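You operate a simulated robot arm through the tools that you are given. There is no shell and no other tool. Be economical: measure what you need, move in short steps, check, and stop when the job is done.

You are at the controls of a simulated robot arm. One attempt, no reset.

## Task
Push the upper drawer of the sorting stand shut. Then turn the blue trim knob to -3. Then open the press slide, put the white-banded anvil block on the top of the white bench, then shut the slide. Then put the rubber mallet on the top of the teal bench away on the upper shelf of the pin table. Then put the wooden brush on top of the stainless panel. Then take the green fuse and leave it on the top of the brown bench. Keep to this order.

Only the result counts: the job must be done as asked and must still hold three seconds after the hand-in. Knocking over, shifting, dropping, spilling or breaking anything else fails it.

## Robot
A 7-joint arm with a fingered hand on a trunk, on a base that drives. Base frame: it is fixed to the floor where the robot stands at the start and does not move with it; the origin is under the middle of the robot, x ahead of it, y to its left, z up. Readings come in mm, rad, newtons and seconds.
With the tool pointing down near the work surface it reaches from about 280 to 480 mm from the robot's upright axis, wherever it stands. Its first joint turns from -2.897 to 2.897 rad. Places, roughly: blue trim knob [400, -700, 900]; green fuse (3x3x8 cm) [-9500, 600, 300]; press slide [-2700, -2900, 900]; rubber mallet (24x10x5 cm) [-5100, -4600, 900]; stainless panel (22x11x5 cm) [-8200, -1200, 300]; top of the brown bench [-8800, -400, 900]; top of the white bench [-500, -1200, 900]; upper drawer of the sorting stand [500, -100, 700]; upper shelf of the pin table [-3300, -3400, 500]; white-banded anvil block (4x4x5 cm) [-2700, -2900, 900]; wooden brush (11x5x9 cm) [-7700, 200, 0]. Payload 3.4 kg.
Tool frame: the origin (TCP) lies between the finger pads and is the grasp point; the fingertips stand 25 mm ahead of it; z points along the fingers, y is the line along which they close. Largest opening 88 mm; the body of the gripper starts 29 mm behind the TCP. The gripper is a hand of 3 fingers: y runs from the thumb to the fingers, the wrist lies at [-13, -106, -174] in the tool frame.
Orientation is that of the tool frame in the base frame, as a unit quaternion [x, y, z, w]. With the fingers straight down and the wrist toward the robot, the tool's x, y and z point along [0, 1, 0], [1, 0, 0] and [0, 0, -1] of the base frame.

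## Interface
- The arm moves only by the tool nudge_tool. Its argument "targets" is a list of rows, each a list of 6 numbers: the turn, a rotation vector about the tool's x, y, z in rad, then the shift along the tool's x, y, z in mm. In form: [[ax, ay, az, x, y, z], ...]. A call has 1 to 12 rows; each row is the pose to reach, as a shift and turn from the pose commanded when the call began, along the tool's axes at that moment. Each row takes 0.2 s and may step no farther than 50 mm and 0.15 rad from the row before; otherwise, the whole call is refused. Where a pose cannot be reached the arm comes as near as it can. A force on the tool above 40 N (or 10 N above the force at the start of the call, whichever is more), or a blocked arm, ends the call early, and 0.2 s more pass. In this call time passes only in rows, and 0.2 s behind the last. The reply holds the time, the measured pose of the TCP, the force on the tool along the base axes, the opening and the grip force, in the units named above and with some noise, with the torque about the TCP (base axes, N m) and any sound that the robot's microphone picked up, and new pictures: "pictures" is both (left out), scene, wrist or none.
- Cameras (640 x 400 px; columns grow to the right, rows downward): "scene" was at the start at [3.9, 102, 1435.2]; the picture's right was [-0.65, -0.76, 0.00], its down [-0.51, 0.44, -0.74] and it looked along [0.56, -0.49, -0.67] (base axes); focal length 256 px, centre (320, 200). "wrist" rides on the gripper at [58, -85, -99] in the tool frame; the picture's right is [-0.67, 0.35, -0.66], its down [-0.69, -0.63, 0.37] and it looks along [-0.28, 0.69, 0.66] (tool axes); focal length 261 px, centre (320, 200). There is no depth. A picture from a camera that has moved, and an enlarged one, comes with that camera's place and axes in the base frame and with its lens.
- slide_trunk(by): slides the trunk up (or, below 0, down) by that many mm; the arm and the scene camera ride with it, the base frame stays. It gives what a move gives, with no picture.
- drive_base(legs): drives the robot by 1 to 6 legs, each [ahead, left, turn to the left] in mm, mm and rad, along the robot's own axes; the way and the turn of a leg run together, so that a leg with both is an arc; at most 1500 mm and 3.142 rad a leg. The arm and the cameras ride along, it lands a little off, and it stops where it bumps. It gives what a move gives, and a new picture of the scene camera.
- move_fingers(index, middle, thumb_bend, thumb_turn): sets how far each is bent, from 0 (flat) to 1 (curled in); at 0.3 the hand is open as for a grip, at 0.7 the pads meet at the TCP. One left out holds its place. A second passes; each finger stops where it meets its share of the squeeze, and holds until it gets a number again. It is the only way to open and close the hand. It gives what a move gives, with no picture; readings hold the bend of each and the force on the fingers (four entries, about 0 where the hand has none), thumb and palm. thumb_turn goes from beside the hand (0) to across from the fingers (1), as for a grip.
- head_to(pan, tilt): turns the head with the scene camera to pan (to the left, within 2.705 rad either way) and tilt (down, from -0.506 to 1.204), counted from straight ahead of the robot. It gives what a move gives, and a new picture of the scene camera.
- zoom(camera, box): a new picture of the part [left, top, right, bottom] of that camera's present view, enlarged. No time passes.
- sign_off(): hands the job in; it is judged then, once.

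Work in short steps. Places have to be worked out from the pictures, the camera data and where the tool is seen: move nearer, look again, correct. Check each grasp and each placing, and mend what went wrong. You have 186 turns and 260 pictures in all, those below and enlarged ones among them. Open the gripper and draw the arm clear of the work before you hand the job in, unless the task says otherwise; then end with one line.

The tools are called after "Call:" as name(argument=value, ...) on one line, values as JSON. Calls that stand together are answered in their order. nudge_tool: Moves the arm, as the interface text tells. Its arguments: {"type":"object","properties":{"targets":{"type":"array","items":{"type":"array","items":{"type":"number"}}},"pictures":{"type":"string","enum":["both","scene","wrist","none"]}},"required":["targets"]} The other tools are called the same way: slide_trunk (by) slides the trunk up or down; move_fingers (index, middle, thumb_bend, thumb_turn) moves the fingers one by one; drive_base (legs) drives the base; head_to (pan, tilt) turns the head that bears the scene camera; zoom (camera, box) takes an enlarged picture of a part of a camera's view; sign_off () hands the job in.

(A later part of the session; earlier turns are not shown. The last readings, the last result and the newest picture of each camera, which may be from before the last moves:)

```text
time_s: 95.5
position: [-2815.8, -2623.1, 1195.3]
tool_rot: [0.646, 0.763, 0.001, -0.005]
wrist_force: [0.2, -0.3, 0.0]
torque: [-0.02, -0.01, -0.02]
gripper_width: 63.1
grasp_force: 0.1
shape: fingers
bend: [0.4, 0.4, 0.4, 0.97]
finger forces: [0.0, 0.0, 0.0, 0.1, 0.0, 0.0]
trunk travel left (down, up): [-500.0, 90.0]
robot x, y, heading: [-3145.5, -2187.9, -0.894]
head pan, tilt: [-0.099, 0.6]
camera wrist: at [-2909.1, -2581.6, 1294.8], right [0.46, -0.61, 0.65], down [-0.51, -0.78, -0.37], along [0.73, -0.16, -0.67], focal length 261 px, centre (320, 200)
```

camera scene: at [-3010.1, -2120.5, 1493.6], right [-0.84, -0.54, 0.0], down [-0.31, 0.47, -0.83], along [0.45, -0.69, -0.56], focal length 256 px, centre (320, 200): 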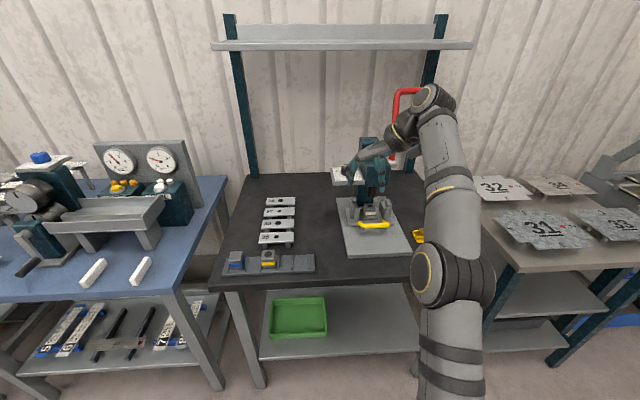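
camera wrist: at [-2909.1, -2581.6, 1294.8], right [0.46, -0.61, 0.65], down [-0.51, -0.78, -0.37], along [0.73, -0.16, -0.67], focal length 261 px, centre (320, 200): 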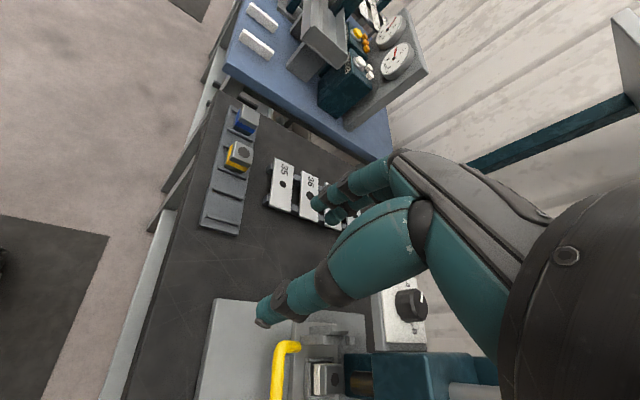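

The white-banded block sits in the slide under the ram; yellow handle ≈(-2780,-2843,880). I retract the arm, rotating the tool to face the wall, and approach with the base.

Call:
nudge_tool(targets=[[0, 0, 0.136, 16.5, -8.8, 0], [0, 0, 0.272, 33, -17.7, 0], [0, 0, 0.41, 49.4, -26.5, 0], [0, 0, 0.545, 66, -35.3, 0], [0, 0, 0.68, 82.4, -44.2, 0], [0, 0, 0.817, 98.9, -53, 0], [0, 0, 0.953, 115.3, -61.9, 0], [0, 0, 1.09, 131.8, -70.7, 0]], pictures="none")

Call:
drive_base(legs=[[250, -110, -0.03]])

Call:
head_to(pan=-0.1, tilt=0.85)

Call:
nudge_tool(targets=[[0, 0, 0, 0, 0, 0]], pictures="wrist")

```text
time_s: 97.3
position: [-2907.3, -2503.6, 1193.2]
tool_rot: [0.949, 0.316, -0.001, -0.004]
wrist_force: [-0.3, 0.2, 0.7]
torque: [-0.02, 0.0, 0.0]
gripper_width: 63.0
grasp_force: 0.0
shape: fingers
bend: [0.4, 0.4, 0.4, 0.97]
finger forces: [0.0, 0.0, 0.1, 0.0, 0.1, 0.0]
trunk travel left (down, up): [-500.0, 90.0]
robot x, y, heading: [-3141.4, -2188.4, -0.897]
head pan, tilt: [-0.099, 0.6]
```

```text
time_s: 99.2
position: [-2854.0, -2772.0, 1193.4]
tool_rot: [0.953, 0.303, -0.002, -0.005]
wrist_force: [-0.1, -0.2, -0.3]
torque: [0.01, 0.03, 0.01]
gripper_width: 63.5
grasp_force: 0.0
shape: fingers
bend: [0.4, 0.4, 0.4, 0.97]
finger forces: [0.0, 0.0, 0.0, 0.0, 0.0, 0.1]
trunk travel left (down, up): [-500.0, 90.0]
robot x, y, heading: [-3081.4, -2450.3, -0.919]
head pan, tilt: [-0.099, 0.6]
camera scene: at [-2944.7, -2386.0, 1493.6], right [-0.85, -0.52, 0.0], down [-0.29, 0.48, -0.82], along [0.43, -0.7, -0.57], focal length 256 px, centre (320, 200)
```

scene: 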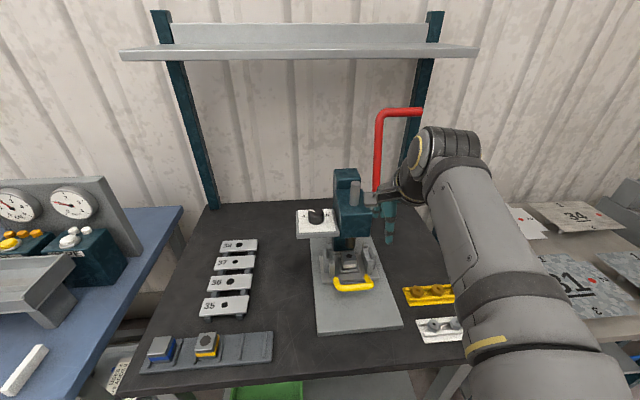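

```text
time_s: 100.0
position: [-2852.3, -2771.1, 1194.8]
tool_rot: [0.953, 0.304, -0.002, -0.004]
wrist_force: [-0.1, 1.0, 0.3]
torque: [-0.01, -0.01, 0.04]
gripper_width: 63.1
grasp_force: 0.1
shape: fingers
bend: [0.4, 0.4, 0.4, 0.97]
finger forces: [0.0, 0.1, 0.0, 0.0, 0.0, 0.0]
trunk travel left (down, up): [-500.0, 90.0]
robot x, y, heading: [-3079.6, -2449.7, -0.923]
head pan, tilt: [-0.099, 0.85]
camera scene: at [-2950.2, -2376.8, 1472.8], right [-0.85, -0.52, 0.0], down [-0.39, 0.64, -0.66], along [0.34, -0.56, -0.75], focal length 256 px, centre (320, 200)
```

scene: 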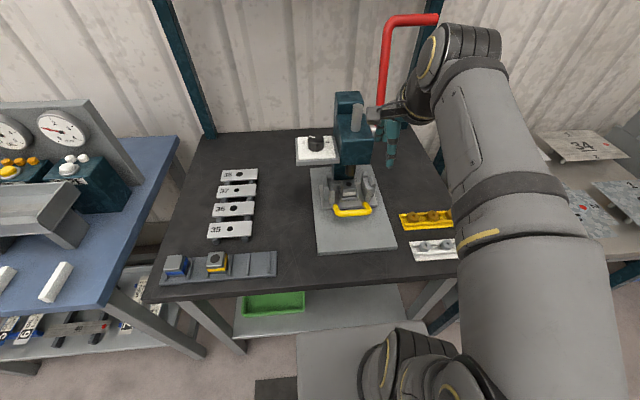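

```text
time_s: 100.4
position: [-2852.3, -2772.7, 1193.7]
tool_rot: [0.953, 0.304, -0.002, -0.004]
wrist_force: [0.0, -0.8, 0.4]
torque: [0.02, 0.01, 0.02]
gripper_width: 63.1
grasp_force: 0.1
shape: fingers
bend: [0.4, 0.4, 0.4, 0.97]
finger forces: [0.1, 0.1, 0.0, 0.1, 0.0, 0.0]
trunk travel left (down, up): [-500.0, 90.0]
robot x, y, heading: [-3082.3, -2450.9, -0.92]
head pan, tilt: [-0.099, 0.85]
camera wrist: at [-2854.8, -2670.0, 1294.1], right [-0.34, -0.68, 0.65], down [-0.93, 0.12, -0.36], along [0.17, -0.73, -0.67], focal length 261 px, centre (320, 200)
```

wrist: 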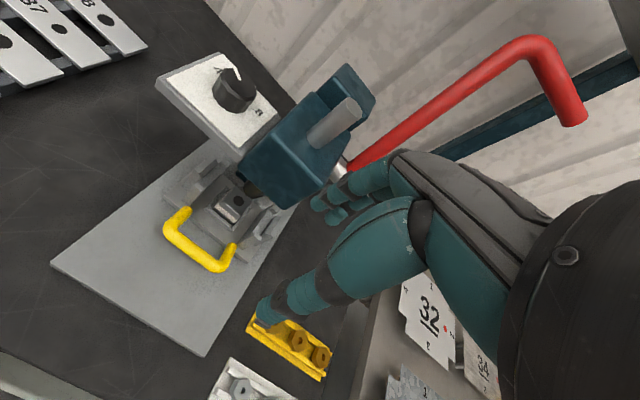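

Handle bar triangulates to mid ≈(-2794,-2809,907), U-gap ~25 mm behind it. I move over it, then lower to take a closer look.

Call:
nudge_tool(targets=[[0, 0, 0, 13, 26, 0], [0, 0, 0, 26, 51, 0]], pictures="none")

Call:
slide_trunk(by=-180)

Call:
move_fingers(index=0.5, middle=0.5, thumb_bend=0.4)

Call:
nudge_tool(targets=[[0, 0, 0, 0, 0, 0]], pictures="both")

Call:
zoom(camera="scene", box=[290, 80, 450, 260])

```text
time_s: 101.0
position: [-2801.2, -2797.5, 1191.9]
tool_rot: [0.953, 0.304, -0.001, -0.005]
wrist_force: [-0.1, 0.4, 0.1]
torque: [-0.01, 0.0, -0.01]
gripper_width: 63.0
grasp_force: 0.2
shape: fingers
bend: [0.4, 0.4, 0.4, 0.97]
finger forces: [0.0, 0.0, 0.0, 0.0, 0.0, 0.0]
trunk travel left (down, up): [-500.0, 90.0]
robot x, y, heading: [-3082.0, -2450.8, -0.923]
head pan, tilt: [-0.099, 0.85]
```

```text
time_s: 103.0
position: [-2801.1, -2797.0, 1012.1]
tool_rot: [0.952, 0.306, -0.001, -0.004]
wrist_force: [-0.1, -0.3, -0.8]
torque: [0.01, -0.03, 0.03]
gripper_width: 63.0
grasp_force: 0.1
shape: fingers
bend: [0.4, 0.4, 0.4, 0.97]
finger forces: [0.0, 0.0, 0.0, 0.0, 0.0, 0.0]
trunk travel left (down, up): [-320.0, 270.0]
robot x, y, heading: [-3081.4, -2450.0, -0.918]
head pan, tilt: [-0.099, 0.85]
```

```text
time_s: 104.0
position: [-2801.6, -2796.6, 1012.2]
tool_rot: [0.952, 0.305, -0.002, -0.004]
wrist_force: [-0.1, 0.0, 0.5]
torque: [0.03, 0.01, -0.01]
gripper_width: 52.3
grasp_force: 0.1
shape: fingers
bend: [0.5, 0.5, 0.4, 0.97]
finger forces: [0.0, 0.1, 0.0, 0.0, 0.0, 0.1]
trunk travel left (down, up): [-320.0, 270.0]
robot x, y, heading: [-3079.8, -2451.9, -0.932]
head pan, tilt: [-0.099, 0.85]
```

```text
time_s: 104.4
position: [-2800.4, -2797.3, 1012.1]
tool_rot: [0.952, 0.305, -0.001, -0.005]
wrist_force: [0.2, -0.1, -0.1]
torque: [0.0, 0.01, 0.02]
gripper_width: 52.4
grasp_force: 0.1
shape: fingers
bend: [0.5, 0.5, 0.4, 0.97]
finger forces: [0.0, 0.0, 0.0, 0.0, 0.0, 0.0]
trunk travel left (down, up): [-320.0, 270.0]
robot x, y, heading: [-3083.4, -2452.6, -0.921]
head pan, tilt: [-0.099, 0.85]
camera scene: at [-2950.2, -2376.8, 1292.7], right [-0.85, -0.52, 0.0], down [-0.39, 0.64, -0.66], along [0.34, -0.56, -0.75], focal length 256 px, centre (320, 200)
camera wrist: at [-2802.8, -2694.9, 1112.4], right [-0.34, -0.68, 0.65], down [-0.93, 0.12, -0.36], along [0.17, -0.73, -0.67], focal length 261 px, centre (320, 200)
```

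scene: 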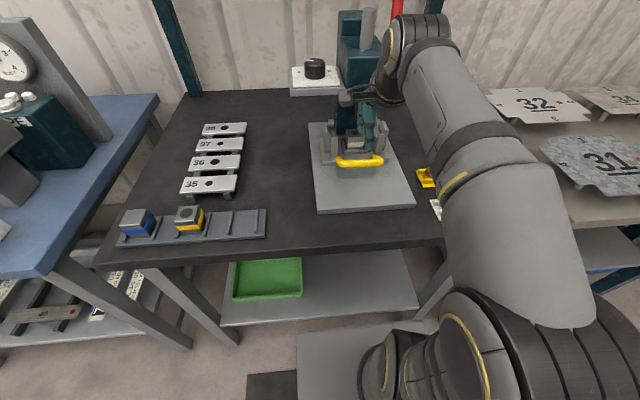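
wrist: 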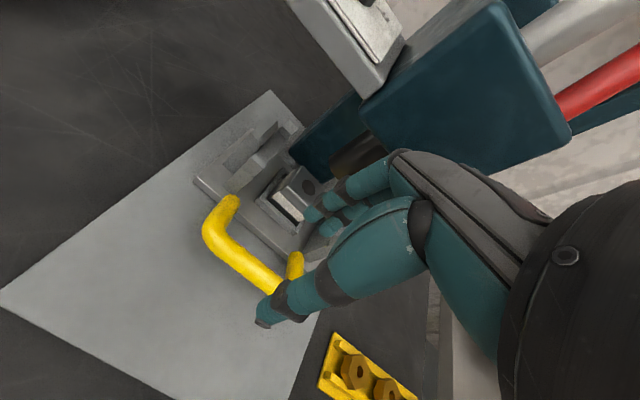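

```text
2.22 times, centred on (370, 170) of scene
camera zoom: at [-2950.2, -2376.8, 1292.7], right [-0.85, -0.52, 0.0], down [-0.39, 0.64, -0.66], along [0.34, -0.56, -0.75], focal length 568 px, centre (209, 267)
```

zoom: 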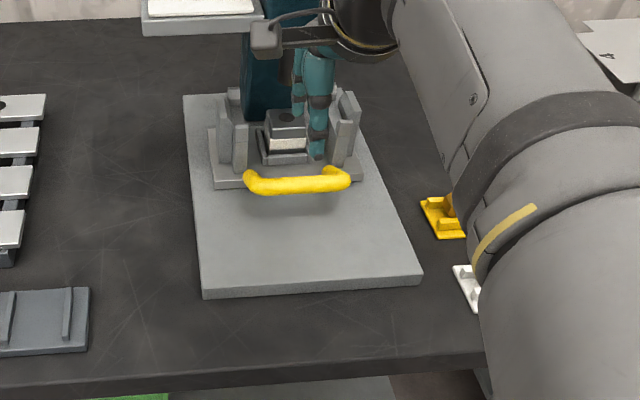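

Two-height scene parallax confirms the bar at (-2795,-2808,907), i.e. 12 mm ahead of TCP as planned. I descend 60 mm and check.

Call:
nudge_tool(targets=[[0, 0, 0, 0, 0, 30], [0, 0, 0, 0, 0, 60]], pictures="wrist")

Call:
zoom(camera="scene", box=[320, 90, 430, 220])

```text
time_s: 105.0
position: [-2801.2, -2795.3, 953.7]
tool_rot: [0.953, 0.304, 0.0, -0.004]
wrist_force: [-0.2, 0.5, 0.0]
torque: [0.03, -0.02, 0.01]
gripper_width: 52.7
grasp_force: 0.1
shape: fingers
bend: [0.5, 0.5, 0.4, 0.97]
finger forces: [0.0, 0.0, 0.0, 0.0, 0.1, 0.0]
trunk travel left (down, up): [-320.0, 270.0]
robot x, y, heading: [-3081.1, -2453.1, -0.919]
head pan, tilt: [-0.099, 0.85]
camera wrist: at [-2802.7, -2693.5, 1054.5], right [-0.34, -0.68, 0.65], down [-0.93, 0.12, -0.36], along [0.17, -0.73, -0.67], focal length 261 px, centre (320, 200)
```

wrist: 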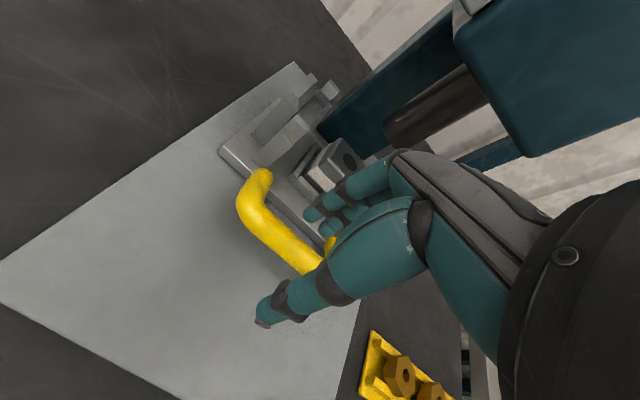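

```text
3.08 times, centred on (375, 155) of scene
camera zoom: at [-2950.2, -2376.8, 1292.8], right [-0.85, -0.52, 0.0], down [-0.39, 0.64, -0.66], along [0.34, -0.56, -0.75], focal length 787 px, centre (151, 338)
```

zoom: 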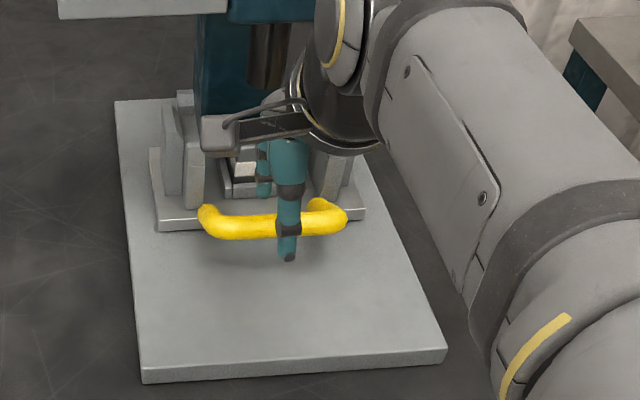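

Fingers behind the bar, thumb in front. I go down the remaining ~38 mm.

Call:
nudge_tool(targets=[[0, 0, 0, 0, 0, 13], [0, 0, 0, 0, 0, 26], [0, 0, 0, 0, 0, 38]], pictures="wrist")

Call:
zoom(camera="scene", box=[320, 90, 430, 220])

```text
time_s: 105.8
position: [-2801.8, -2796.1, 915.3]
tool_rot: [0.952, 0.305, -0.002, -0.005]
wrist_force: [0.3, 0.0, 0.0]
torque: [0.03, 0.0, -0.03]
gripper_width: 52.3
grasp_force: 0.1
shape: fingers
bend: [0.5, 0.5, 0.4, 0.97]
finger forces: [0.1, 0.0, 0.0, 0.0, 0.0, 0.1]
trunk travel left (down, up): [-320.0, 270.0]
robot x, y, heading: [-3082.2, -2451.6, -0.922]
head pan, tilt: [-0.099, 0.85]
camera wrist: at [-2803.4, -2694.5, 1015.4], right [-0.34, -0.68, 0.65], down [-0.93, 0.12, -0.36], along [0.17, -0.73, -0.67], focal length 261 px, centre (320, 200)
```

wrist: 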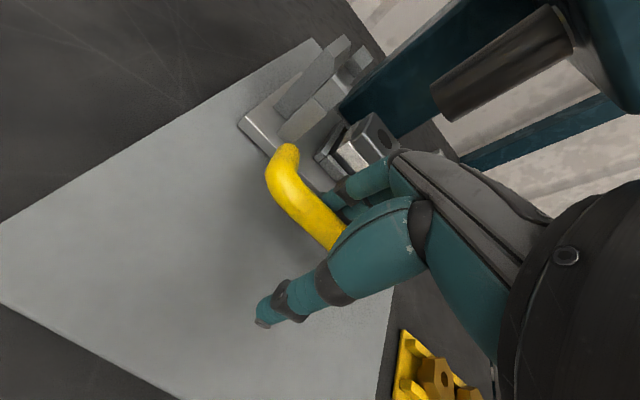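

```text
3.08 times, centred on (375, 155) of scene
camera zoom: at [-2950.2, -2376.8, 1292.7], right [-0.85, -0.52, 0.0], down [-0.39, 0.64, -0.66], along [0.34, -0.56, -0.75], focal length 787 px, centre (151, 338)
```

zoom: 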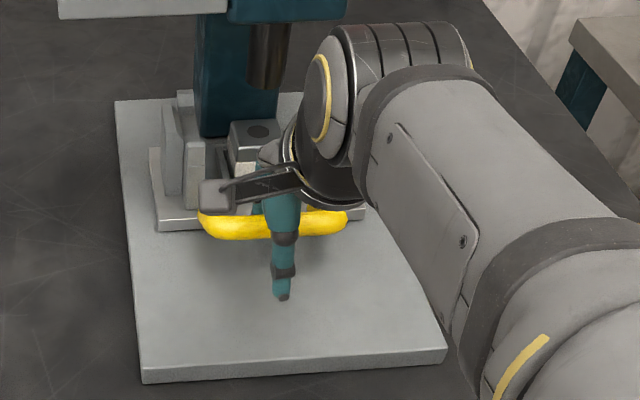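

No contact; bar is between thumb and fingers. I close on it.

Call:
move_fingers(index=0.65, middle=0.65, thumb_bend=0.65)

Call:
nudge_tool(targets=[[0, 0, 0, 0, -20, 0], [0, 0, 0, 0, -40, 0]], pictures="scene")

```text
time_s: 106.8
position: [-2801.8, -2797.1, 914.4]
tool_rot: [0.953, 0.304, -0.002, -0.005]
wrist_force: [0.9, -2.6, -2.0]
torque: [0.01, -0.01, -0.03]
gripper_width: 12.2
grasp_force: 2.0
shape: fingers
bend: [0.63, 0.65, 0.65, 0.97]
finger forces: [2.7, 0.0, 0.0, 0.1, 0.1, 0.1]
trunk travel left (down, up): [-320.0, 270.0]
robot x, y, heading: [-3076.7, -2450.5, -0.925]
head pan, tilt: [-0.099, 0.85]
```

```text
time_s: 107.4
position: [-2825.3, -2761.7, 913.9]
tool_rot: [0.952, 0.305, -0.001, -0.006]
wrist_force: [-0.8, 0.7, -0.1]
torque: [0.03, -0.03, 0.03]
gripper_width: 9.4
grasp_force: 0.1
shape: fingers
bend: [0.65, 0.65, 0.65, 0.97]
finger forces: [0.1, 0.0, 0.0, 0.0, 0.0, 0.0]
trunk travel left (down, up): [-320.0, 270.0]
robot x, y, heading: [-3076.8, -2452.3, -0.918]
head pan, tilt: [-0.099, 0.85]
camera scene: at [-2950.2, -2376.8, 1292.8], right [-0.85, -0.52, 0.0], down [-0.39, 0.64, -0.66], along [0.34, -0.56, -0.75], focal length 256 px, centre (320, 200)
```

scene: 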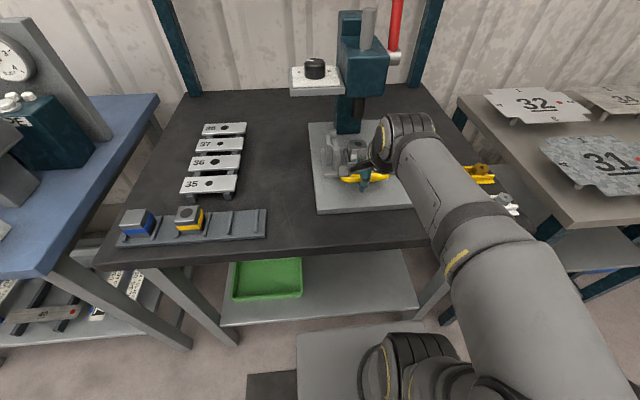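

Zoom to see whether the slide came along.

Call:
zoom(camera="scene", box=[300, 100, 440, 230])

Call:
zoom(camera="wrist", box=[0, 0, 640, 400])

```text
3.08 times, centred on (370, 165) of scene
camera zoom: at [-2950.2, -2376.8, 1292.8], right [-0.85, -0.52, 0.0], down [-0.39, 0.64, -0.66], along [0.34, -0.56, -0.75], focal length 787 px, centre (166, 308)
```

zoom: 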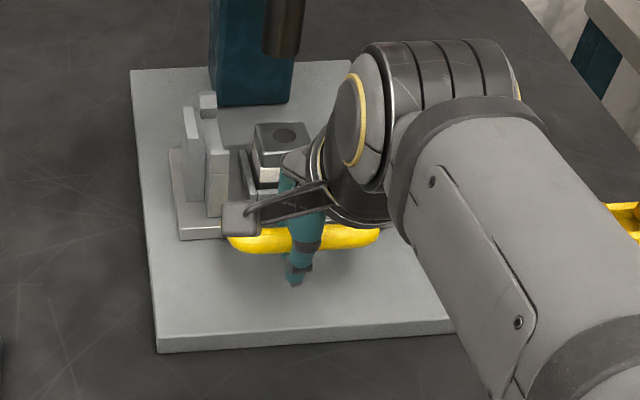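

```text
1.00 times, centred on (320, 200) of wrist (not enlarged: the box is as wide or as high as the picture)
camera zoom: at [-2826.6, -2660.4, 1014.7], right [-0.34, -0.68, 0.65], down [-0.93, 0.12, -0.36], along [0.17, -0.73, -0.67], focal length 261 px, centre (320, 200)
```

zoom: 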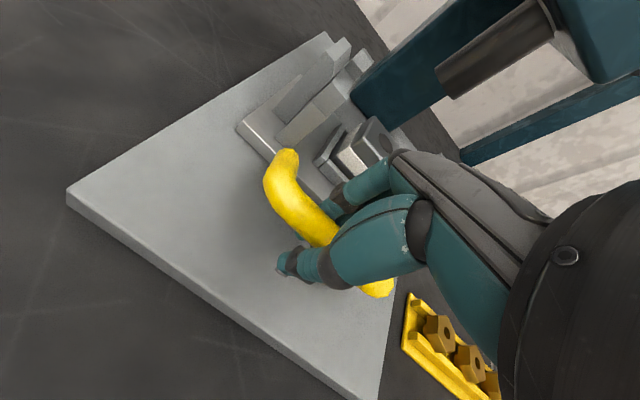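

The slide moved with little force. I keep pulling toward me until it stops.

Call:
nudge_tool(targets=[[0, 0, 0, 0, -20, 0], [0, 0, 0, 0, -40, 0], [0, 0, 0, 0, -60, 0], [0, 0, 0, 0, -80, 0]], pictures="wrist")

Call:
zoom(camera="scene", box=[300, 100, 440, 230])

```text
time_s: 108.6
position: [-2870.3, -2701.8, 890.0]
tool_rot: [0.952, 0.301, -0.017, -0.059]
wrist_force: [0.5, 0.0, 0.9]
torque: [0.04, -0.04, 0.0]
gripper_width: 9.5
grasp_force: 0.1
shape: fingers
bend: [0.65, 0.65, 0.65, 0.97]
finger forces: [0.1, 0.0, 0.0, 0.0, 0.0, 0.0]
trunk travel left (down, up): [-320.0, 270.0]
robot x, y, heading: [-3082.5, -2453.4, -0.923]
head pan, tilt: [-0.099, 0.85]
stopped in row 4: the arm was blocked; the commanded pose is now the measured one
camera wrist: at [-2863.1, -2611.3, 997.7], right [-0.31, -0.73, 0.61], down [-0.94, 0.15, -0.29], along [0.12, -0.66, -0.74], focal length 261 px, centre (320, 200)
```

wrist: 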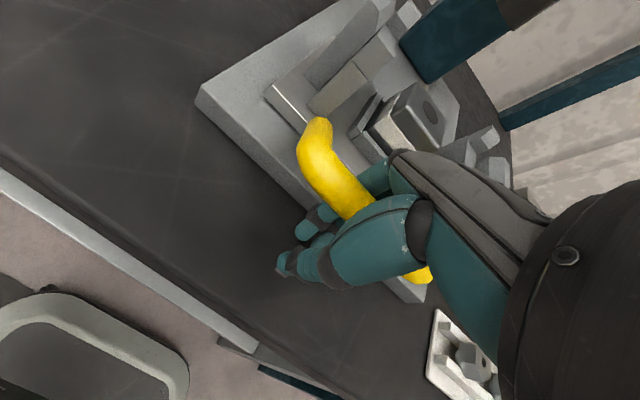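

```text
3.08 times, centred on (370, 165) of scene
camera zoom: at [-2950.1, -2376.9, 1292.8], right [-0.85, -0.52, 0.0], down [-0.39, 0.64, -0.66], along [0.34, -0.56, -0.75], focal length 787 px, centre (166, 308)
```

zoom: 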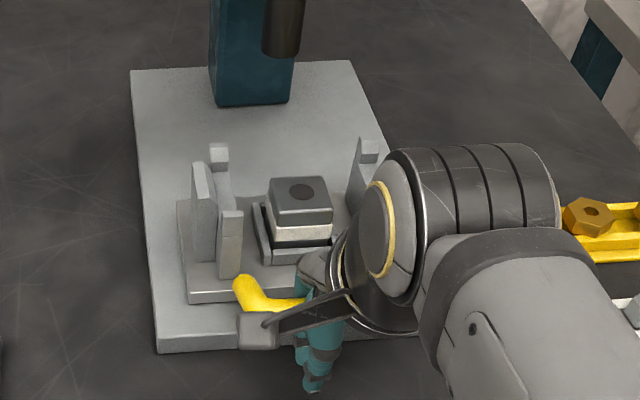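

The arm hit its near limit; I pull further with the base 60 mm back.

Call:
drive_base(legs=[[-50, 0, 0]])

Call:
zoom(camera="scene", box=[300, 100, 440, 230])

```text
time_s: 109.5
position: [-2882.9, -2683.0, 889.1]
tool_rot: [0.953, 0.298, -0.013, -0.053]
wrist_force: [14.4, -19.5, -3.6]
torque: [0.56, 0.45, -0.17]
gripper_width: 18.7
grasp_force: 12.0
shape: fingers
bend: [0.54, 0.65, 0.65, 0.97]
finger forces: [23.9, 0.1, 0.1, 0.0, 0.0, 0.0]
trunk travel left (down, up): [-320.0, 270.0]
robot x, y, heading: [-3100.8, -2425.8, -0.926]
head pan, tilt: [-0.099, 0.85]
stopped in leg 1: the force on the tool passed its limit at 69 N (the readings are from after the stop); the commanded pose is now the measured one
camera scene: at [-2966.0, -2355.9, 1292.9], right [-0.85, -0.52, 0.0], down [-0.39, 0.64, -0.66], along [0.34, -0.56, -0.75], focal length 256 px, centre (320, 200)
```

scene: 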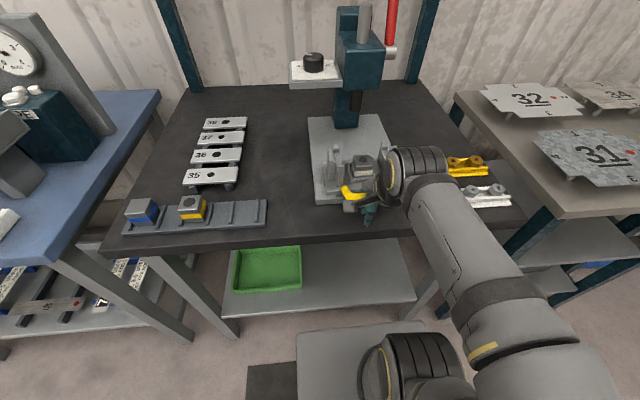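

```text
3.08 times, centred on (370, 165) of scene
camera zoom: at [-2966.0, -2355.9, 1292.9], right [-0.85, -0.52, 0.0], down [-0.39, 0.64, -0.66], along [0.34, -0.56, -0.75], focal length 787 px, centre (166, 308)
```

zoom: 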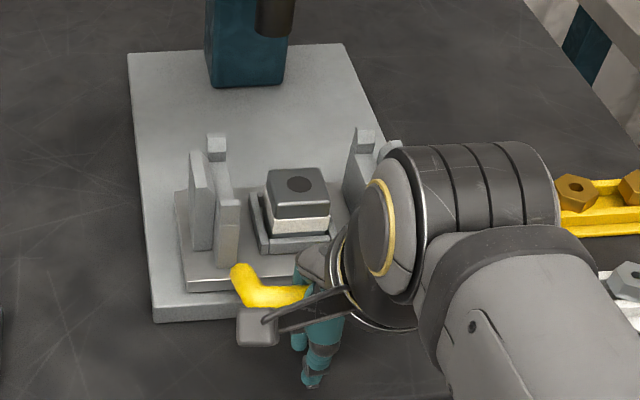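

The slide is at its stop: fully open. I ease forward, open the fingers and lift straight up.

Call:
drive_base(legs=[[12, 0, 0]])

Call:
move_fingers(index=0.52, middle=0.52, thumb_bend=0.4)

Call:
slide_trunk(by=40)

Call:
nudge_tool(targets=[[0, 0, 0, 0, 0, 0]], pictures="wrist")

Call:
zoom(camera="scene", box=[300, 100, 440, 230])

```text
time_s: 110.3
position: [-2877.9, -2690.0, 889.4]
tool_rot: [0.952, 0.3, -0.013, -0.054]
wrist_force: [0.5, 0.3, -0.9]
torque: [0.0, 0.01, -0.02]
gripper_width: 9.7
grasp_force: 0.0
shape: fingers
bend: [0.65, 0.65, 0.65, 0.97]
finger forces: [0.0, 0.0, 0.0, 0.0, 0.1, 0.0]
trunk travel left (down, up): [-320.0, 270.0]
robot x, y, heading: [-3094.3, -2433.8, -0.922]
head pan, tilt: [-0.099, 0.85]
camera scene: at [-2961.3, -2362.0, 1292.8], right [-0.85, -0.52, 0.0], down [-0.39, 0.64, -0.66], along [0.34, -0.56, -0.75], focal length 256 px, centre (320, 200)
```

scene: 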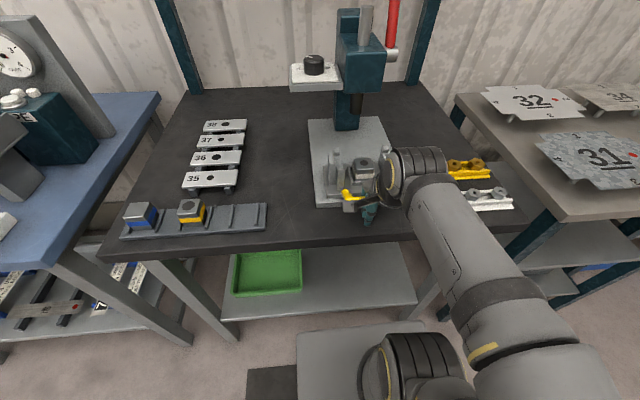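

```text
time_s: 111.3
position: [-2878.6, -2690.3, 890.6]
tool_rot: [0.952, 0.3, -0.014, -0.053]
wrist_force: [-0.1, 0.4, -0.3]
torque: [0.01, 0.01, 0.01]
gripper_width: 50.0
grasp_force: 0.0
shape: fingers
bend: [0.52, 0.52, 0.4, 0.97]
finger forces: [0.1, 0.1, 0.1, 0.1, 0.0, 0.0]
trunk travel left (down, up): [-320.0, 270.0]
robot x, y, heading: [-3090.4, -2436.1, -0.924]
head pan, tilt: [-0.099, 0.85]
```

```text
time_s: 112.1
position: [-2878.7, -2690.2, 930.6]
tool_rot: [0.952, 0.3, -0.014, -0.054]
wrist_force: [1.1, -0.8, -0.4]
torque: [-0.03, 0.01, 0.03]
gripper_width: 49.8
grasp_force: 0.0
shape: fingers
bend: [0.52, 0.52, 0.4, 0.97]
finger forces: [0.0, 0.0, 0.0, 0.0, 0.0, 0.0]
trunk travel left (down, up): [-360.0, 230.0]
robot x, y, heading: [-3090.7, -2440.2, -0.923]
head pan, tilt: [-0.099, 0.85]
```

```text
time_s: 112.5
position: [-2878.4, -2691.3, 929.7]
tool_rot: [0.952, 0.299, -0.013, -0.054]
wrist_force: [-0.1, -0.7, 1.0]
torque: [-0.02, -0.03, 0.01]
gripper_width: 49.9
grasp_force: 0.1
shape: fingers
bend: [0.52, 0.52, 0.4, 0.97]
finger forces: [0.0, 0.1, 0.1, 0.0, 0.0, 0.0]
trunk travel left (down, up): [-360.0, 230.0]
robot x, y, heading: [-3095.2, -2437.5, -0.924]
head pan, tilt: [-0.099, 0.85]
camera wrist: at [-2873.4, -2597.8, 1038.0], right [-0.31, -0.73, 0.61], down [-0.94, 0.15, -0.3], along [0.12, -0.67, -0.73], focal length 261 px, centre (320, 200)
```

wrist: 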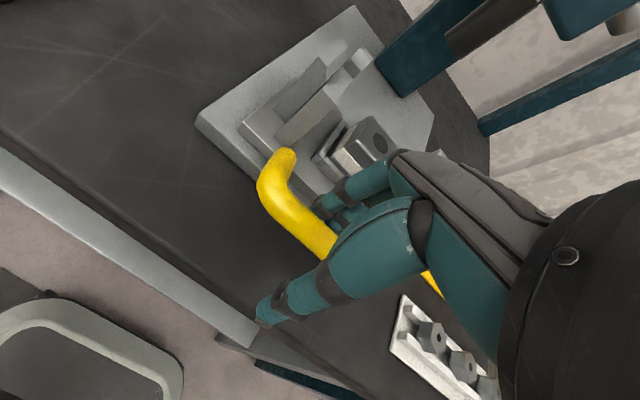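

```text
3.08 times, centred on (370, 165) of scene
camera zoom: at [-2961.3, -2362.1, 1332.8], right [-0.85, -0.52, 0.0], down [-0.39, 0.64, -0.66], along [0.34, -0.56, -0.75], focal length 787 px, centre (166, 308)
```

zoom: 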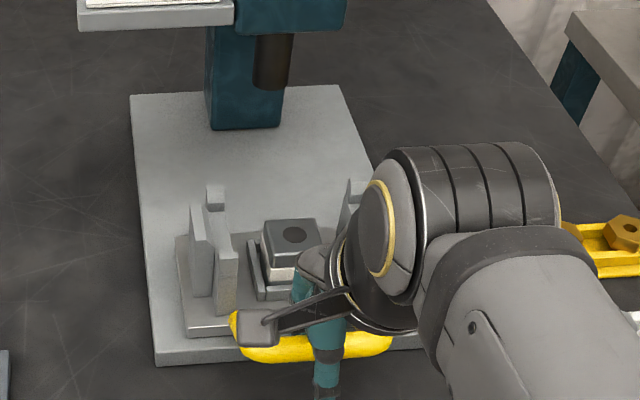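

I raise clear, level the tool and move over the block, which I place at about (-2821,-2774), top z≈932.

Call:
slide_trunk(by=110)

Call:
nudge_tool(targets=[[-0.04, 0, 0, 0, 34, -4], [-0.08, 0, 0, -1, 68, -8], [-0.11, 0, 0, -1.7, 101.5, -11]], pictures="none")

Call:
move_fingers(index=0.33, middle=0.33, thumb_bend=0.33)

Call:
nudge_tool(targets=[[0, 0, 0, 0, 0, 0]], pictures="both")

```text
time_s: 113.9
position: [-2878.9, -2690.5, 1039.7]
tool_rot: [0.952, 0.3, -0.014, -0.053]
wrist_force: [-0.1, -0.3, -0.1]
torque: [0.0, 0.03, 0.0]
gripper_width: 49.6
grasp_force: 0.0
shape: fingers
bend: [0.52, 0.52, 0.4, 0.97]
finger forces: [0.0, 0.0, 0.0, 0.0, 0.0, 0.1]
trunk travel left (down, up): [-470.0, 120.0]
robot x, y, heading: [-3096.4, -2438.4, -0.921]
head pan, tilt: [-0.099, 0.85]
```

```text
time_s: 114.7
position: [-2822.5, -2773.1, 1041.9]
tool_rot: [0.954, 0.299, 0.003, 0.0]
wrist_force: [-1.0, -0.6, 0.6]
torque: [-0.01, -0.02, 0.02]
gripper_width: 50.1
grasp_force: 0.0
shape: fingers
bend: [0.52, 0.52, 0.4, 0.97]
finger forces: [0.1, 0.0, 0.0, 0.0, 0.0, 0.1]
trunk travel left (down, up): [-470.0, 120.0]
robot x, y, heading: [-3090.3, -2440.3, -0.925]
head pan, tilt: [-0.099, 0.85]
```

```text
time_s: 115.7
position: [-2821.4, -2773.3, 1042.3]
tool_rot: [0.954, 0.3, 0.003, -0.001]
wrist_force: [-0.6, 0.8, 0.4]
torque: [0.0, -0.01, -0.05]
gripper_width: 77.7
grasp_force: 0.1
shape: fingers
bend: [0.33, 0.33, 0.33, 0.97]
finger forces: [0.0, 0.0, 0.1, 0.0, 0.1, 0.0]
trunk travel left (down, up): [-470.0, 120.0]
robot x, y, heading: [-3095.6, -2432.4, -0.924]
head pan, tilt: [-0.099, 0.85]
```

```text
time_s: 116.1
position: [-2823.1, -2774.4, 1041.9]
tool_rot: [0.954, 0.3, 0.003, 0.0]
wrist_force: [0.0, -0.4, 0.1]
torque: [0.04, -0.04, 0.01]
gripper_width: 77.9
grasp_force: 0.0
shape: fingers
bend: [0.33, 0.33, 0.33, 0.97]
finger forces: [0.1, 0.0, 0.0, 0.0, 0.0, 0.0]
trunk travel left (down, up): [-470.0, 120.0]
robot x, y, heading: [-3089.4, -2433.9, -0.926]
head pan, tilt: [-0.099, 0.85]
camera scene: at [-2961.3, -2362.1, 1442.7], right [-0.85, -0.52, 0.0], down [-0.39, 0.64, -0.66], along [0.34, -0.56, -0.75], focal length 256 px, centre (320, 200)
camera wrist: at [-2824.1, -2671.6, 1141.1], right [-0.35, -0.67, 0.65], down [-0.92, 0.12, -0.37], along [0.17, -0.73, -0.66], focal length 261 px, centre (320, 200)
```

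scene: 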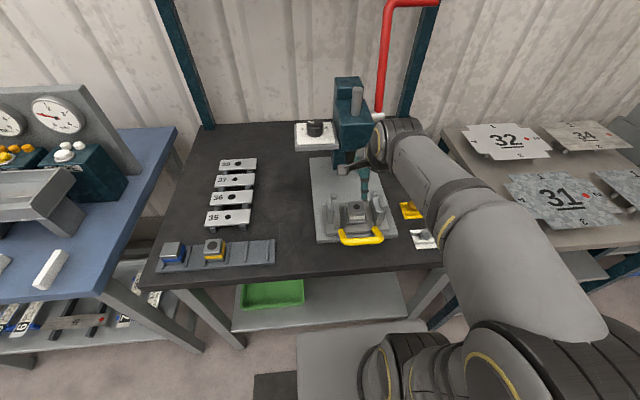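
wrist: 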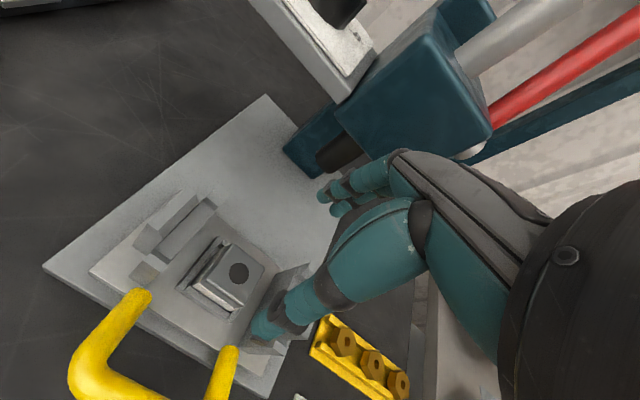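

Block is within ~3-5 mm of centre under the TCP. I shift slightly and descend 75 mm, then check.

Call:
nudge_tool(targets=[[0, 0, 0, 2, 3, 38], [0, 0, 0, 2, 3, 75]], pictures="wrist")

Call:
zoom(camera="scene", box=[300, 150, 440, 270])

```text
time_s: 116.7
position: [-2819.8, -2775.9, 966.9]
tool_rot: [0.954, 0.3, 0.004, 0.0]
wrist_force: [-0.1, 0.2, -0.1]
torque: [0.02, -0.01, -0.02]
gripper_width: 78.3
grasp_force: 0.0
shape: fingers
bend: [0.33, 0.33, 0.33, 0.97]
finger forces: [0.0, 0.0, 0.0, 0.0, 0.0, 0.0]
trunk travel left (down, up): [-470.0, 120.0]
robot x, y, heading: [-3088.5, -2434.0, -0.923]
head pan, tilt: [-0.099, 0.85]
camera wrist: at [-2822.1, -2674.4, 1064.9], right [-0.35, -0.67, 0.65], down [-0.92, 0.12, -0.37], along [0.17, -0.73, -0.66], focal length 261 px, centre (320, 200)
```

wrist: 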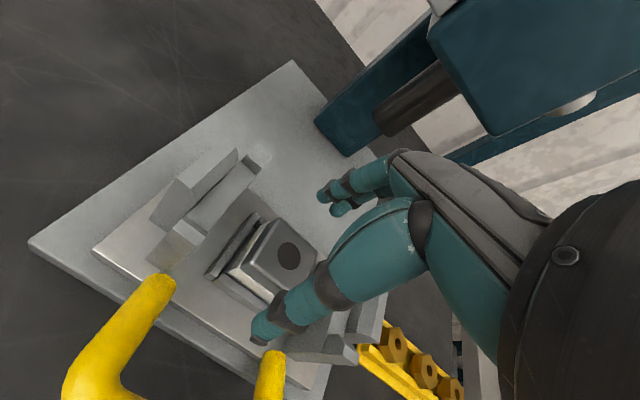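

```text
3.33 times, centred on (370, 210) of scene
camera zoom: at [-2961.1, -2362.3, 1442.8], right [-0.85, -0.52, 0.0], down [-0.39, 0.64, -0.66], along [0.34, -0.56, -0.75], focal length 853 px, centre (153, 167)
```

zoom: 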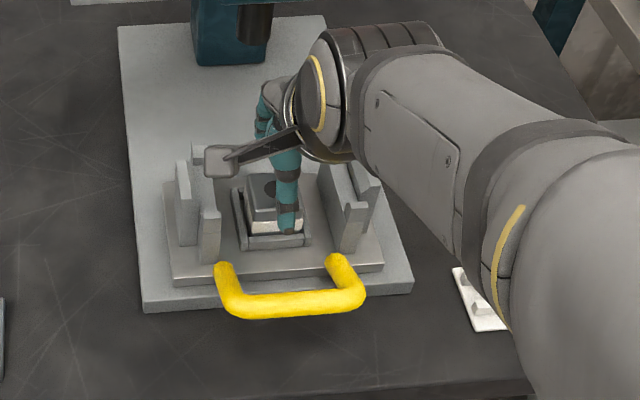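

Centred. I descend 34 mm and close on the block.

Call:
nudge_tool(targets=[[0, 0, 0, 0, 0, 17], [0, 0, 0, 0, 0, 34]], pictures="none")

Call:
move_fingers(index=0.6, middle=0.6, thumb_bend=0.6)

Call:
zoom(camera="scene", box=[300, 150, 440, 270])

```text
time_s: 117.3
position: [-2819.4, -2776.5, 933.3]
tool_rot: [0.954, 0.301, 0.003, -0.001]
wrist_force: [0.2, -0.2, -0.9]
torque: [-0.01, 0.0, -0.01]
gripper_width: 78.3
grasp_force: 0.0
shape: fingers
bend: [0.33, 0.33, 0.33, 0.97]
finger forces: [0.0, 0.1, 0.0, 0.0, 0.0, 0.0]
trunk travel left (down, up): [-470.0, 120.0]
robot x, y, heading: [-3094.1, -2438.2, -0.926]
head pan, tilt: [-0.099, 0.85]
```

```text
time_s: 118.3
position: [-2818.9, -2776.4, 932.4]
tool_rot: [0.954, 0.3, 0.002, -0.001]
wrist_force: [3.2, -5.2, 0.1]
torque: [-0.11, -0.08, 0.08]
gripper_width: 33.6
grasp_force: 7.1
shape: fingers
bend: [0.53, 0.55, 0.55, 0.97]
finger forces: [4.8, 4.9, 0.0, 0.0, 4.3, 0.0]
trunk travel left (down, up): [-470.0, 120.0]
robot x, y, heading: [-3093.1, -2438.4, -0.926]
head pan, tilt: [-0.099, 0.85]
```

```text
3.33 times, centred on (370, 210) of scene
camera zoom: at [-2960.8, -2362.8, 1442.7], right [-0.85, -0.52, 0.0], down [-0.39, 0.64, -0.66], along [0.34, -0.56, -0.75], focal length 853 px, centre (153, 167)
```

zoom: 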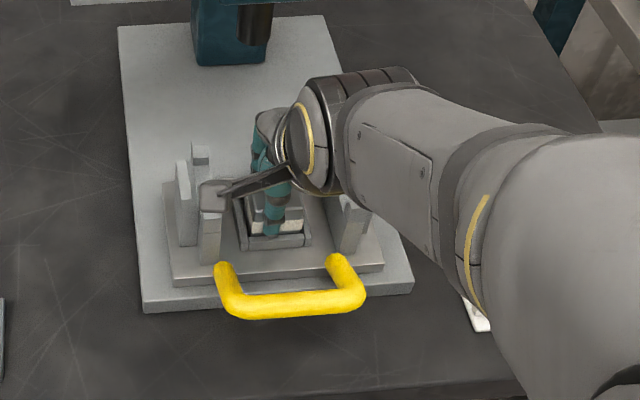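

Gripped (34 mm). I tighten, then lift straight up with the trunk.

Call:
move_fingers(index=0.8, middle=0.8, thumb_bend=0.8)

Call:
slide_trunk(by=115)

Call:
nudge_tool(targets=[[0, 0, 0, 0, 0, 0]], pictures="both")

```text
time_s: 119.3
position: [-2819.6, -2776.7, 932.8]
tool_rot: [0.954, 0.299, 0.003, -0.002]
wrist_force: [1.2, -4.0, 1.8]
torque: [-0.17, -0.06, 0.1]
gripper_width: 31.4
grasp_force: 22.8
shape: fingers
bend: [0.53, 0.56, 0.58, 0.97]
finger forces: [14.3, 10.3, 0.0, 0.0, 21.2, 0.0]
trunk travel left (down, up): [-470.0, 120.0]
robot x, y, heading: [-3095.1, -2436.0, -0.919]
head pan, tilt: [-0.099, 0.85]
```

```text
time_s: 120.8
position: [-2818.1, -2775.5, 1048.3]
tool_rot: [0.954, 0.301, 0.003, 0.0]
wrist_force: [-0.2, 0.8, -2.9]
torque: [-0.04, 0.0, -0.03]
gripper_width: 31.8
grasp_force: 20.9
shape: fingers
bend: [0.53, 0.58, 0.59, 0.94]
finger forces: [13.8, 7.2, 0.1, 0.1, 21.1, 0.0]
trunk travel left (down, up): [-585.0, 5.0]
robot x, y, heading: [-3089.5, -2436.7, -0.919]
head pan, tilt: [-0.099, 0.85]
```

```text
time_s: 121.2
position: [-2819.1, -2775.7, 1047.1]
tool_rot: [0.954, 0.3, 0.002, -0.001]
wrist_force: [0.1, 0.8, -3.7]
torque: [-0.03, 0.01, -0.01]
gripper_width: 31.6
grasp_force: 21.2
shape: fingers
bend: [0.53, 0.58, 0.59, 0.94]
finger forces: [13.8, 7.3, 0.0, 0.1, 21.2, 0.1]
trunk travel left (down, up): [-585.0, 5.0]
robot x, y, heading: [-3093.3, -2435.7, -0.926]
head pan, tilt: [-0.099, 0.85]
camera scene: at [-2961.1, -2362.3, 1557.7], right [-0.85, -0.52, 0.0], down [-0.39, 0.64, -0.66], along [0.34, -0.56, -0.75], focal length 256 px, centre (320, 200)
camera wrist: at [-2820.5, -2674.3, 1146.8], right [-0.35, -0.67, 0.65], down [-0.92, 0.12, -0.37], along [0.17, -0.73, -0.66], focal length 261 px, centre (320, 200)
```

scene: 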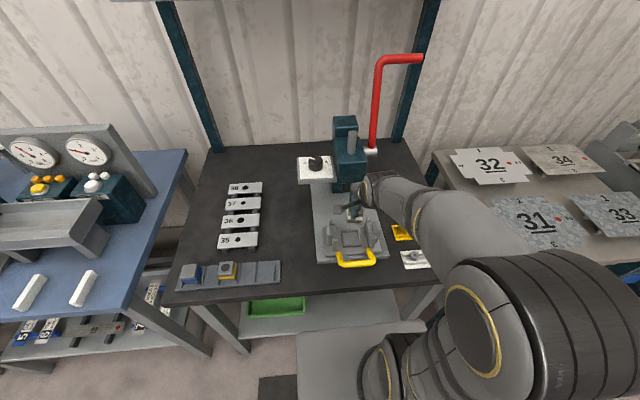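
wrist: 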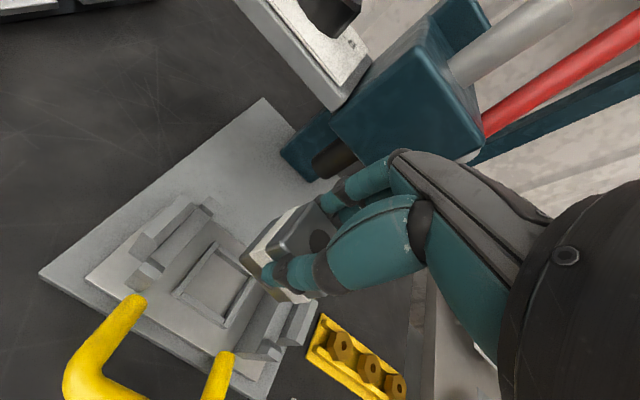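

The block is lifted with the grip holding. I back out into the aisle and slide left to the white bench.

Call:
drive_base(legs=[[-270, 0, 0], [0, 1450, 0], [0, 1200, 0]])

Call:
head_to(pan=0.1, tilt=0.6)

```text
time_s: 135.4
position: [-869.3, -1045.4, 1046.2]
tool_rot: [0.959, 0.282, 0.002, -0.001]
wrist_force: [-0.8, -0.5, -2.9]
torque: [0.03, -0.02, 0.01]
gripper_width: 31.6
grasp_force: 21.4
shape: fingers
bend: [0.53, 0.58, 0.59, 0.94]
finger forces: [13.8, 7.3, 0.0, 0.1, 21.2, 0.0]
trunk travel left (down, up): [-585.0, 5.0]
robot x, y, heading: [-1133.5, -696.0, -0.961]
head pan, tilt: [-0.099, 0.85]
camera scene: at [-996.2, -627.1, 1557.7], right [-0.87, -0.49, 0.0], down [-0.37, 0.66, -0.66], along [0.32, -0.58, -0.75], focal length 256 px, centre (320, 200)
```

scene: 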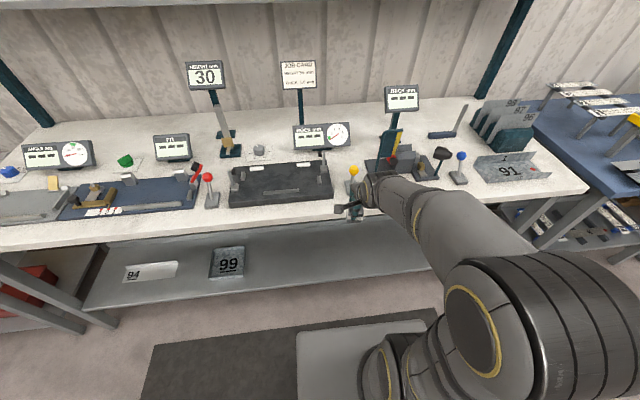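

```text
time_s: 136.2
position: [-870.0, -1045.4, 1046.8]
tool_rot: [0.96, 0.282, 0.003, -0.001]
wrist_force: [0.7, -0.4, -2.9]
torque: [-0.02, -0.01, 0.01]
gripper_width: 31.7
grasp_force: 21.2
shape: fingers
bend: [0.53, 0.58, 0.59, 0.94]
finger forces: [13.8, 7.3, 0.0, 0.0, 21.1, 0.0]
trunk travel left (down, up): [-585.0, 5.0]
robot x, y, heading: [-1132.7, -698.3, -0.961]
head pan, tilt: [0.099, 0.6]
camera scene: at [-977.1, -626.1, 1578.6], right [-0.76, -0.65, 0.0], down [-0.37, 0.43, -0.82], along [0.54, -0.63, -0.57], focal length 256 px, centre (320, 200)
```

scene: 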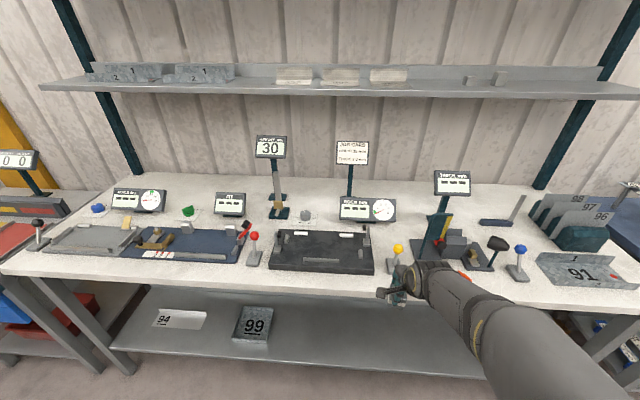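

The bench's front strip (~85 mm) before the black fixture is free at about (-630,-1030). I bring the TCP there by driving left, straightening, then ahead.

Call:
drive_base(legs=[[0, 192, 0.03], [110, 0, 0]])

Call:
nudge_tool(targets=[[0, 0, 0, 0, 0, 0]], pictures="wrist")

```text
time_s: 138.5
position: [-640.9, -1016.2, 1047.0]
tool_rot: [0.955, 0.297, 0.002, -0.001]
wrist_force: [0.1, 0.0, -3.5]
torque: [0.01, 0.04, 0.01]
gripper_width: 31.6
grasp_force: 21.5
shape: fingers
bend: [0.53, 0.58, 0.59, 0.94]
finger forces: [13.8, 7.4, 0.0, 0.1, 21.1, 0.0]
trunk travel left (down, up): [-585.0, 5.0]
robot x, y, heading: [-914.9, -675.3, -0.935]
head pan, tilt: [0.099, 0.6]
camera scene: at [-761.4, -599.4, 1578.6], right [-0.74, -0.67, 0.0], down [-0.38, 0.42, -0.82], along [0.56, -0.61, -0.57], focal length 256 px, centre (320, 200)
```

scene: 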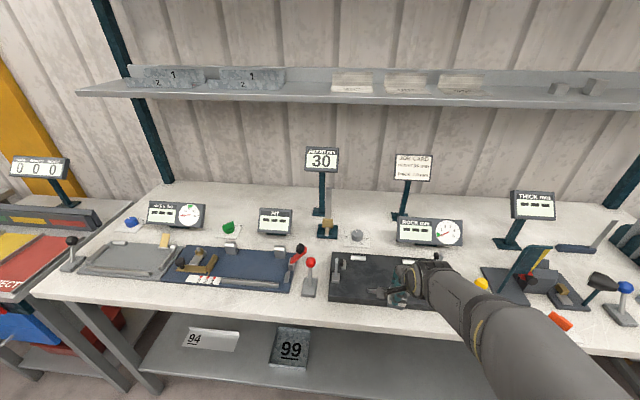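

```text
time_s: 138.9
position: [-641.0, -1014.9, 1047.3]
tool_rot: [0.955, 0.298, 0.003, -0.001]
wrist_force: [-0.1, -0.7, -3.6]
torque: [0.03, 0.0, -0.02]
gripper_width: 31.5
grasp_force: 21.7
shape: fingers
bend: [0.53, 0.58, 0.59, 0.94]
finger forces: [13.9, 7.4, 0.0, 0.0, 21.2, 0.0]
trunk travel left (down, up): [-585.0, 5.0]
robot x, y, heading: [-913.9, -669.9, -0.926]
head pan, tilt: [0.099, 0.6]
camera wrist: at [-643.1, -913.0, 1146.6], right [-0.36, -0.67, 0.65], down [-0.92, 0.13, -0.37], along [0.16, -0.73, -0.66], focal length 261 px, centre (320, 200)
```

wrist: 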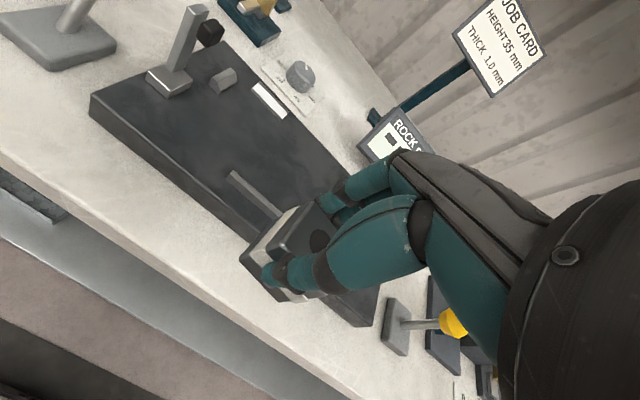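

Block is over the strip (a≈411; strip spans 384–455). I lower by trunk to just above the bench.

Call:
slide_trunk(by=-92)

Call:
nudge_tool(targets=[[0, 0, 0, 0, 3, 0]], pictures="both")

Call:
zoom(camera="scene", box=[340, 230, 480, 350])

```text
time_s: 140.2
position: [-641.5, -1014.0, 955.9]
tool_rot: [0.955, 0.297, 0.003, -0.001]
wrist_force: [0.2, 0.2, -2.9]
torque: [-0.01, 0.0, 0.03]
gripper_width: 31.4
grasp_force: 21.2
shape: fingers
bend: [0.53, 0.58, 0.59, 0.94]
finger forces: [13.9, 7.3, 0.0, 0.0, 21.2, 0.0]
trunk travel left (down, up): [-493.0, 97.0]
robot x, y, heading: [-913.6, -675.1, -0.932]
head pan, tilt: [0.099, 0.6]
```

```text
time_s: 140.6
position: [-640.6, -1017.5, 954.8]
tool_rot: [0.955, 0.298, 0.002, -0.002]
wrist_force: [0.3, 0.0, -3.5]
torque: [-0.04, -0.01, 0.05]
gripper_width: 31.6
grasp_force: 21.4
shape: fingers
bend: [0.53, 0.58, 0.59, 0.94]
finger forces: [13.8, 7.4, 0.0, 0.0, 21.2, 0.1]
trunk travel left (down, up): [-493.0, 97.0]
robot x, y, heading: [-915.0, -675.6, -0.93]
head pan, tilt: [0.099, 0.6]
camera scene: at [-762.3, -598.3, 1486.6], right [-0.74, -0.67, 0.0], down [-0.38, 0.42, -0.82], along [0.56, -0.61, -0.57], focal length 256 px, centre (320, 200)
camera wrist: at [-642.2, -915.5, 1054.9], right [-0.36, -0.67, 0.65], down [-0.92, 0.13, -0.37], along [0.16, -0.73, -0.66], focal length 261 px, centre (320, 200)
```

scene: 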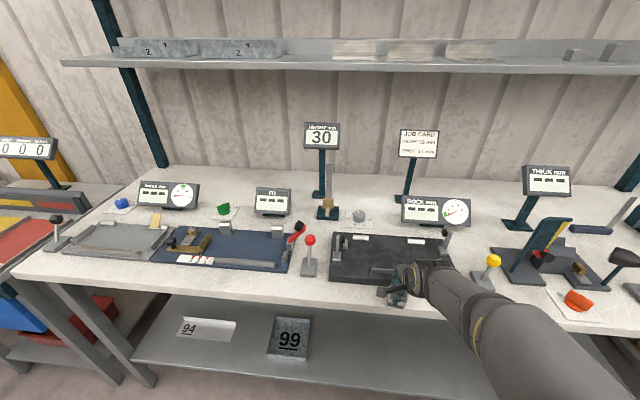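
wrist: 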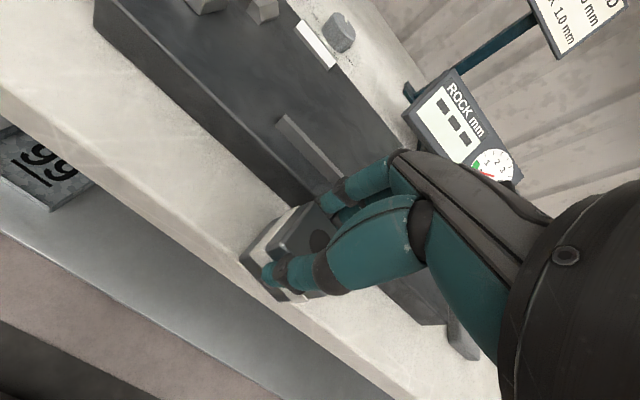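

```text
3.33 times, centred on (410, 290) of scene
camera zoom: at [-762.3, -598.3, 1486.6], right [-0.74, -0.67, 0.0], down [-0.38, 0.42, -0.82], along [0.56, -0.61, -0.57], focal length 853 px, centre (20, -100)
```

zoom: 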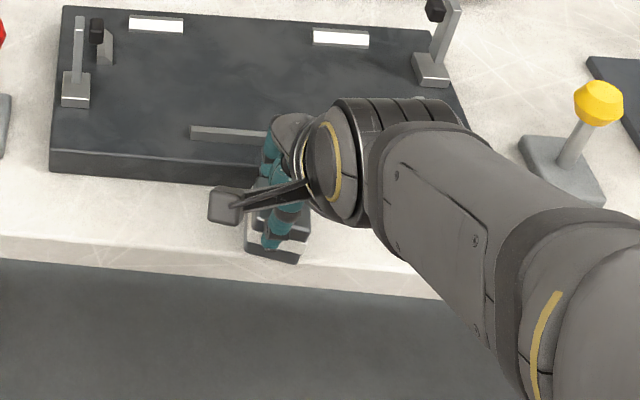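

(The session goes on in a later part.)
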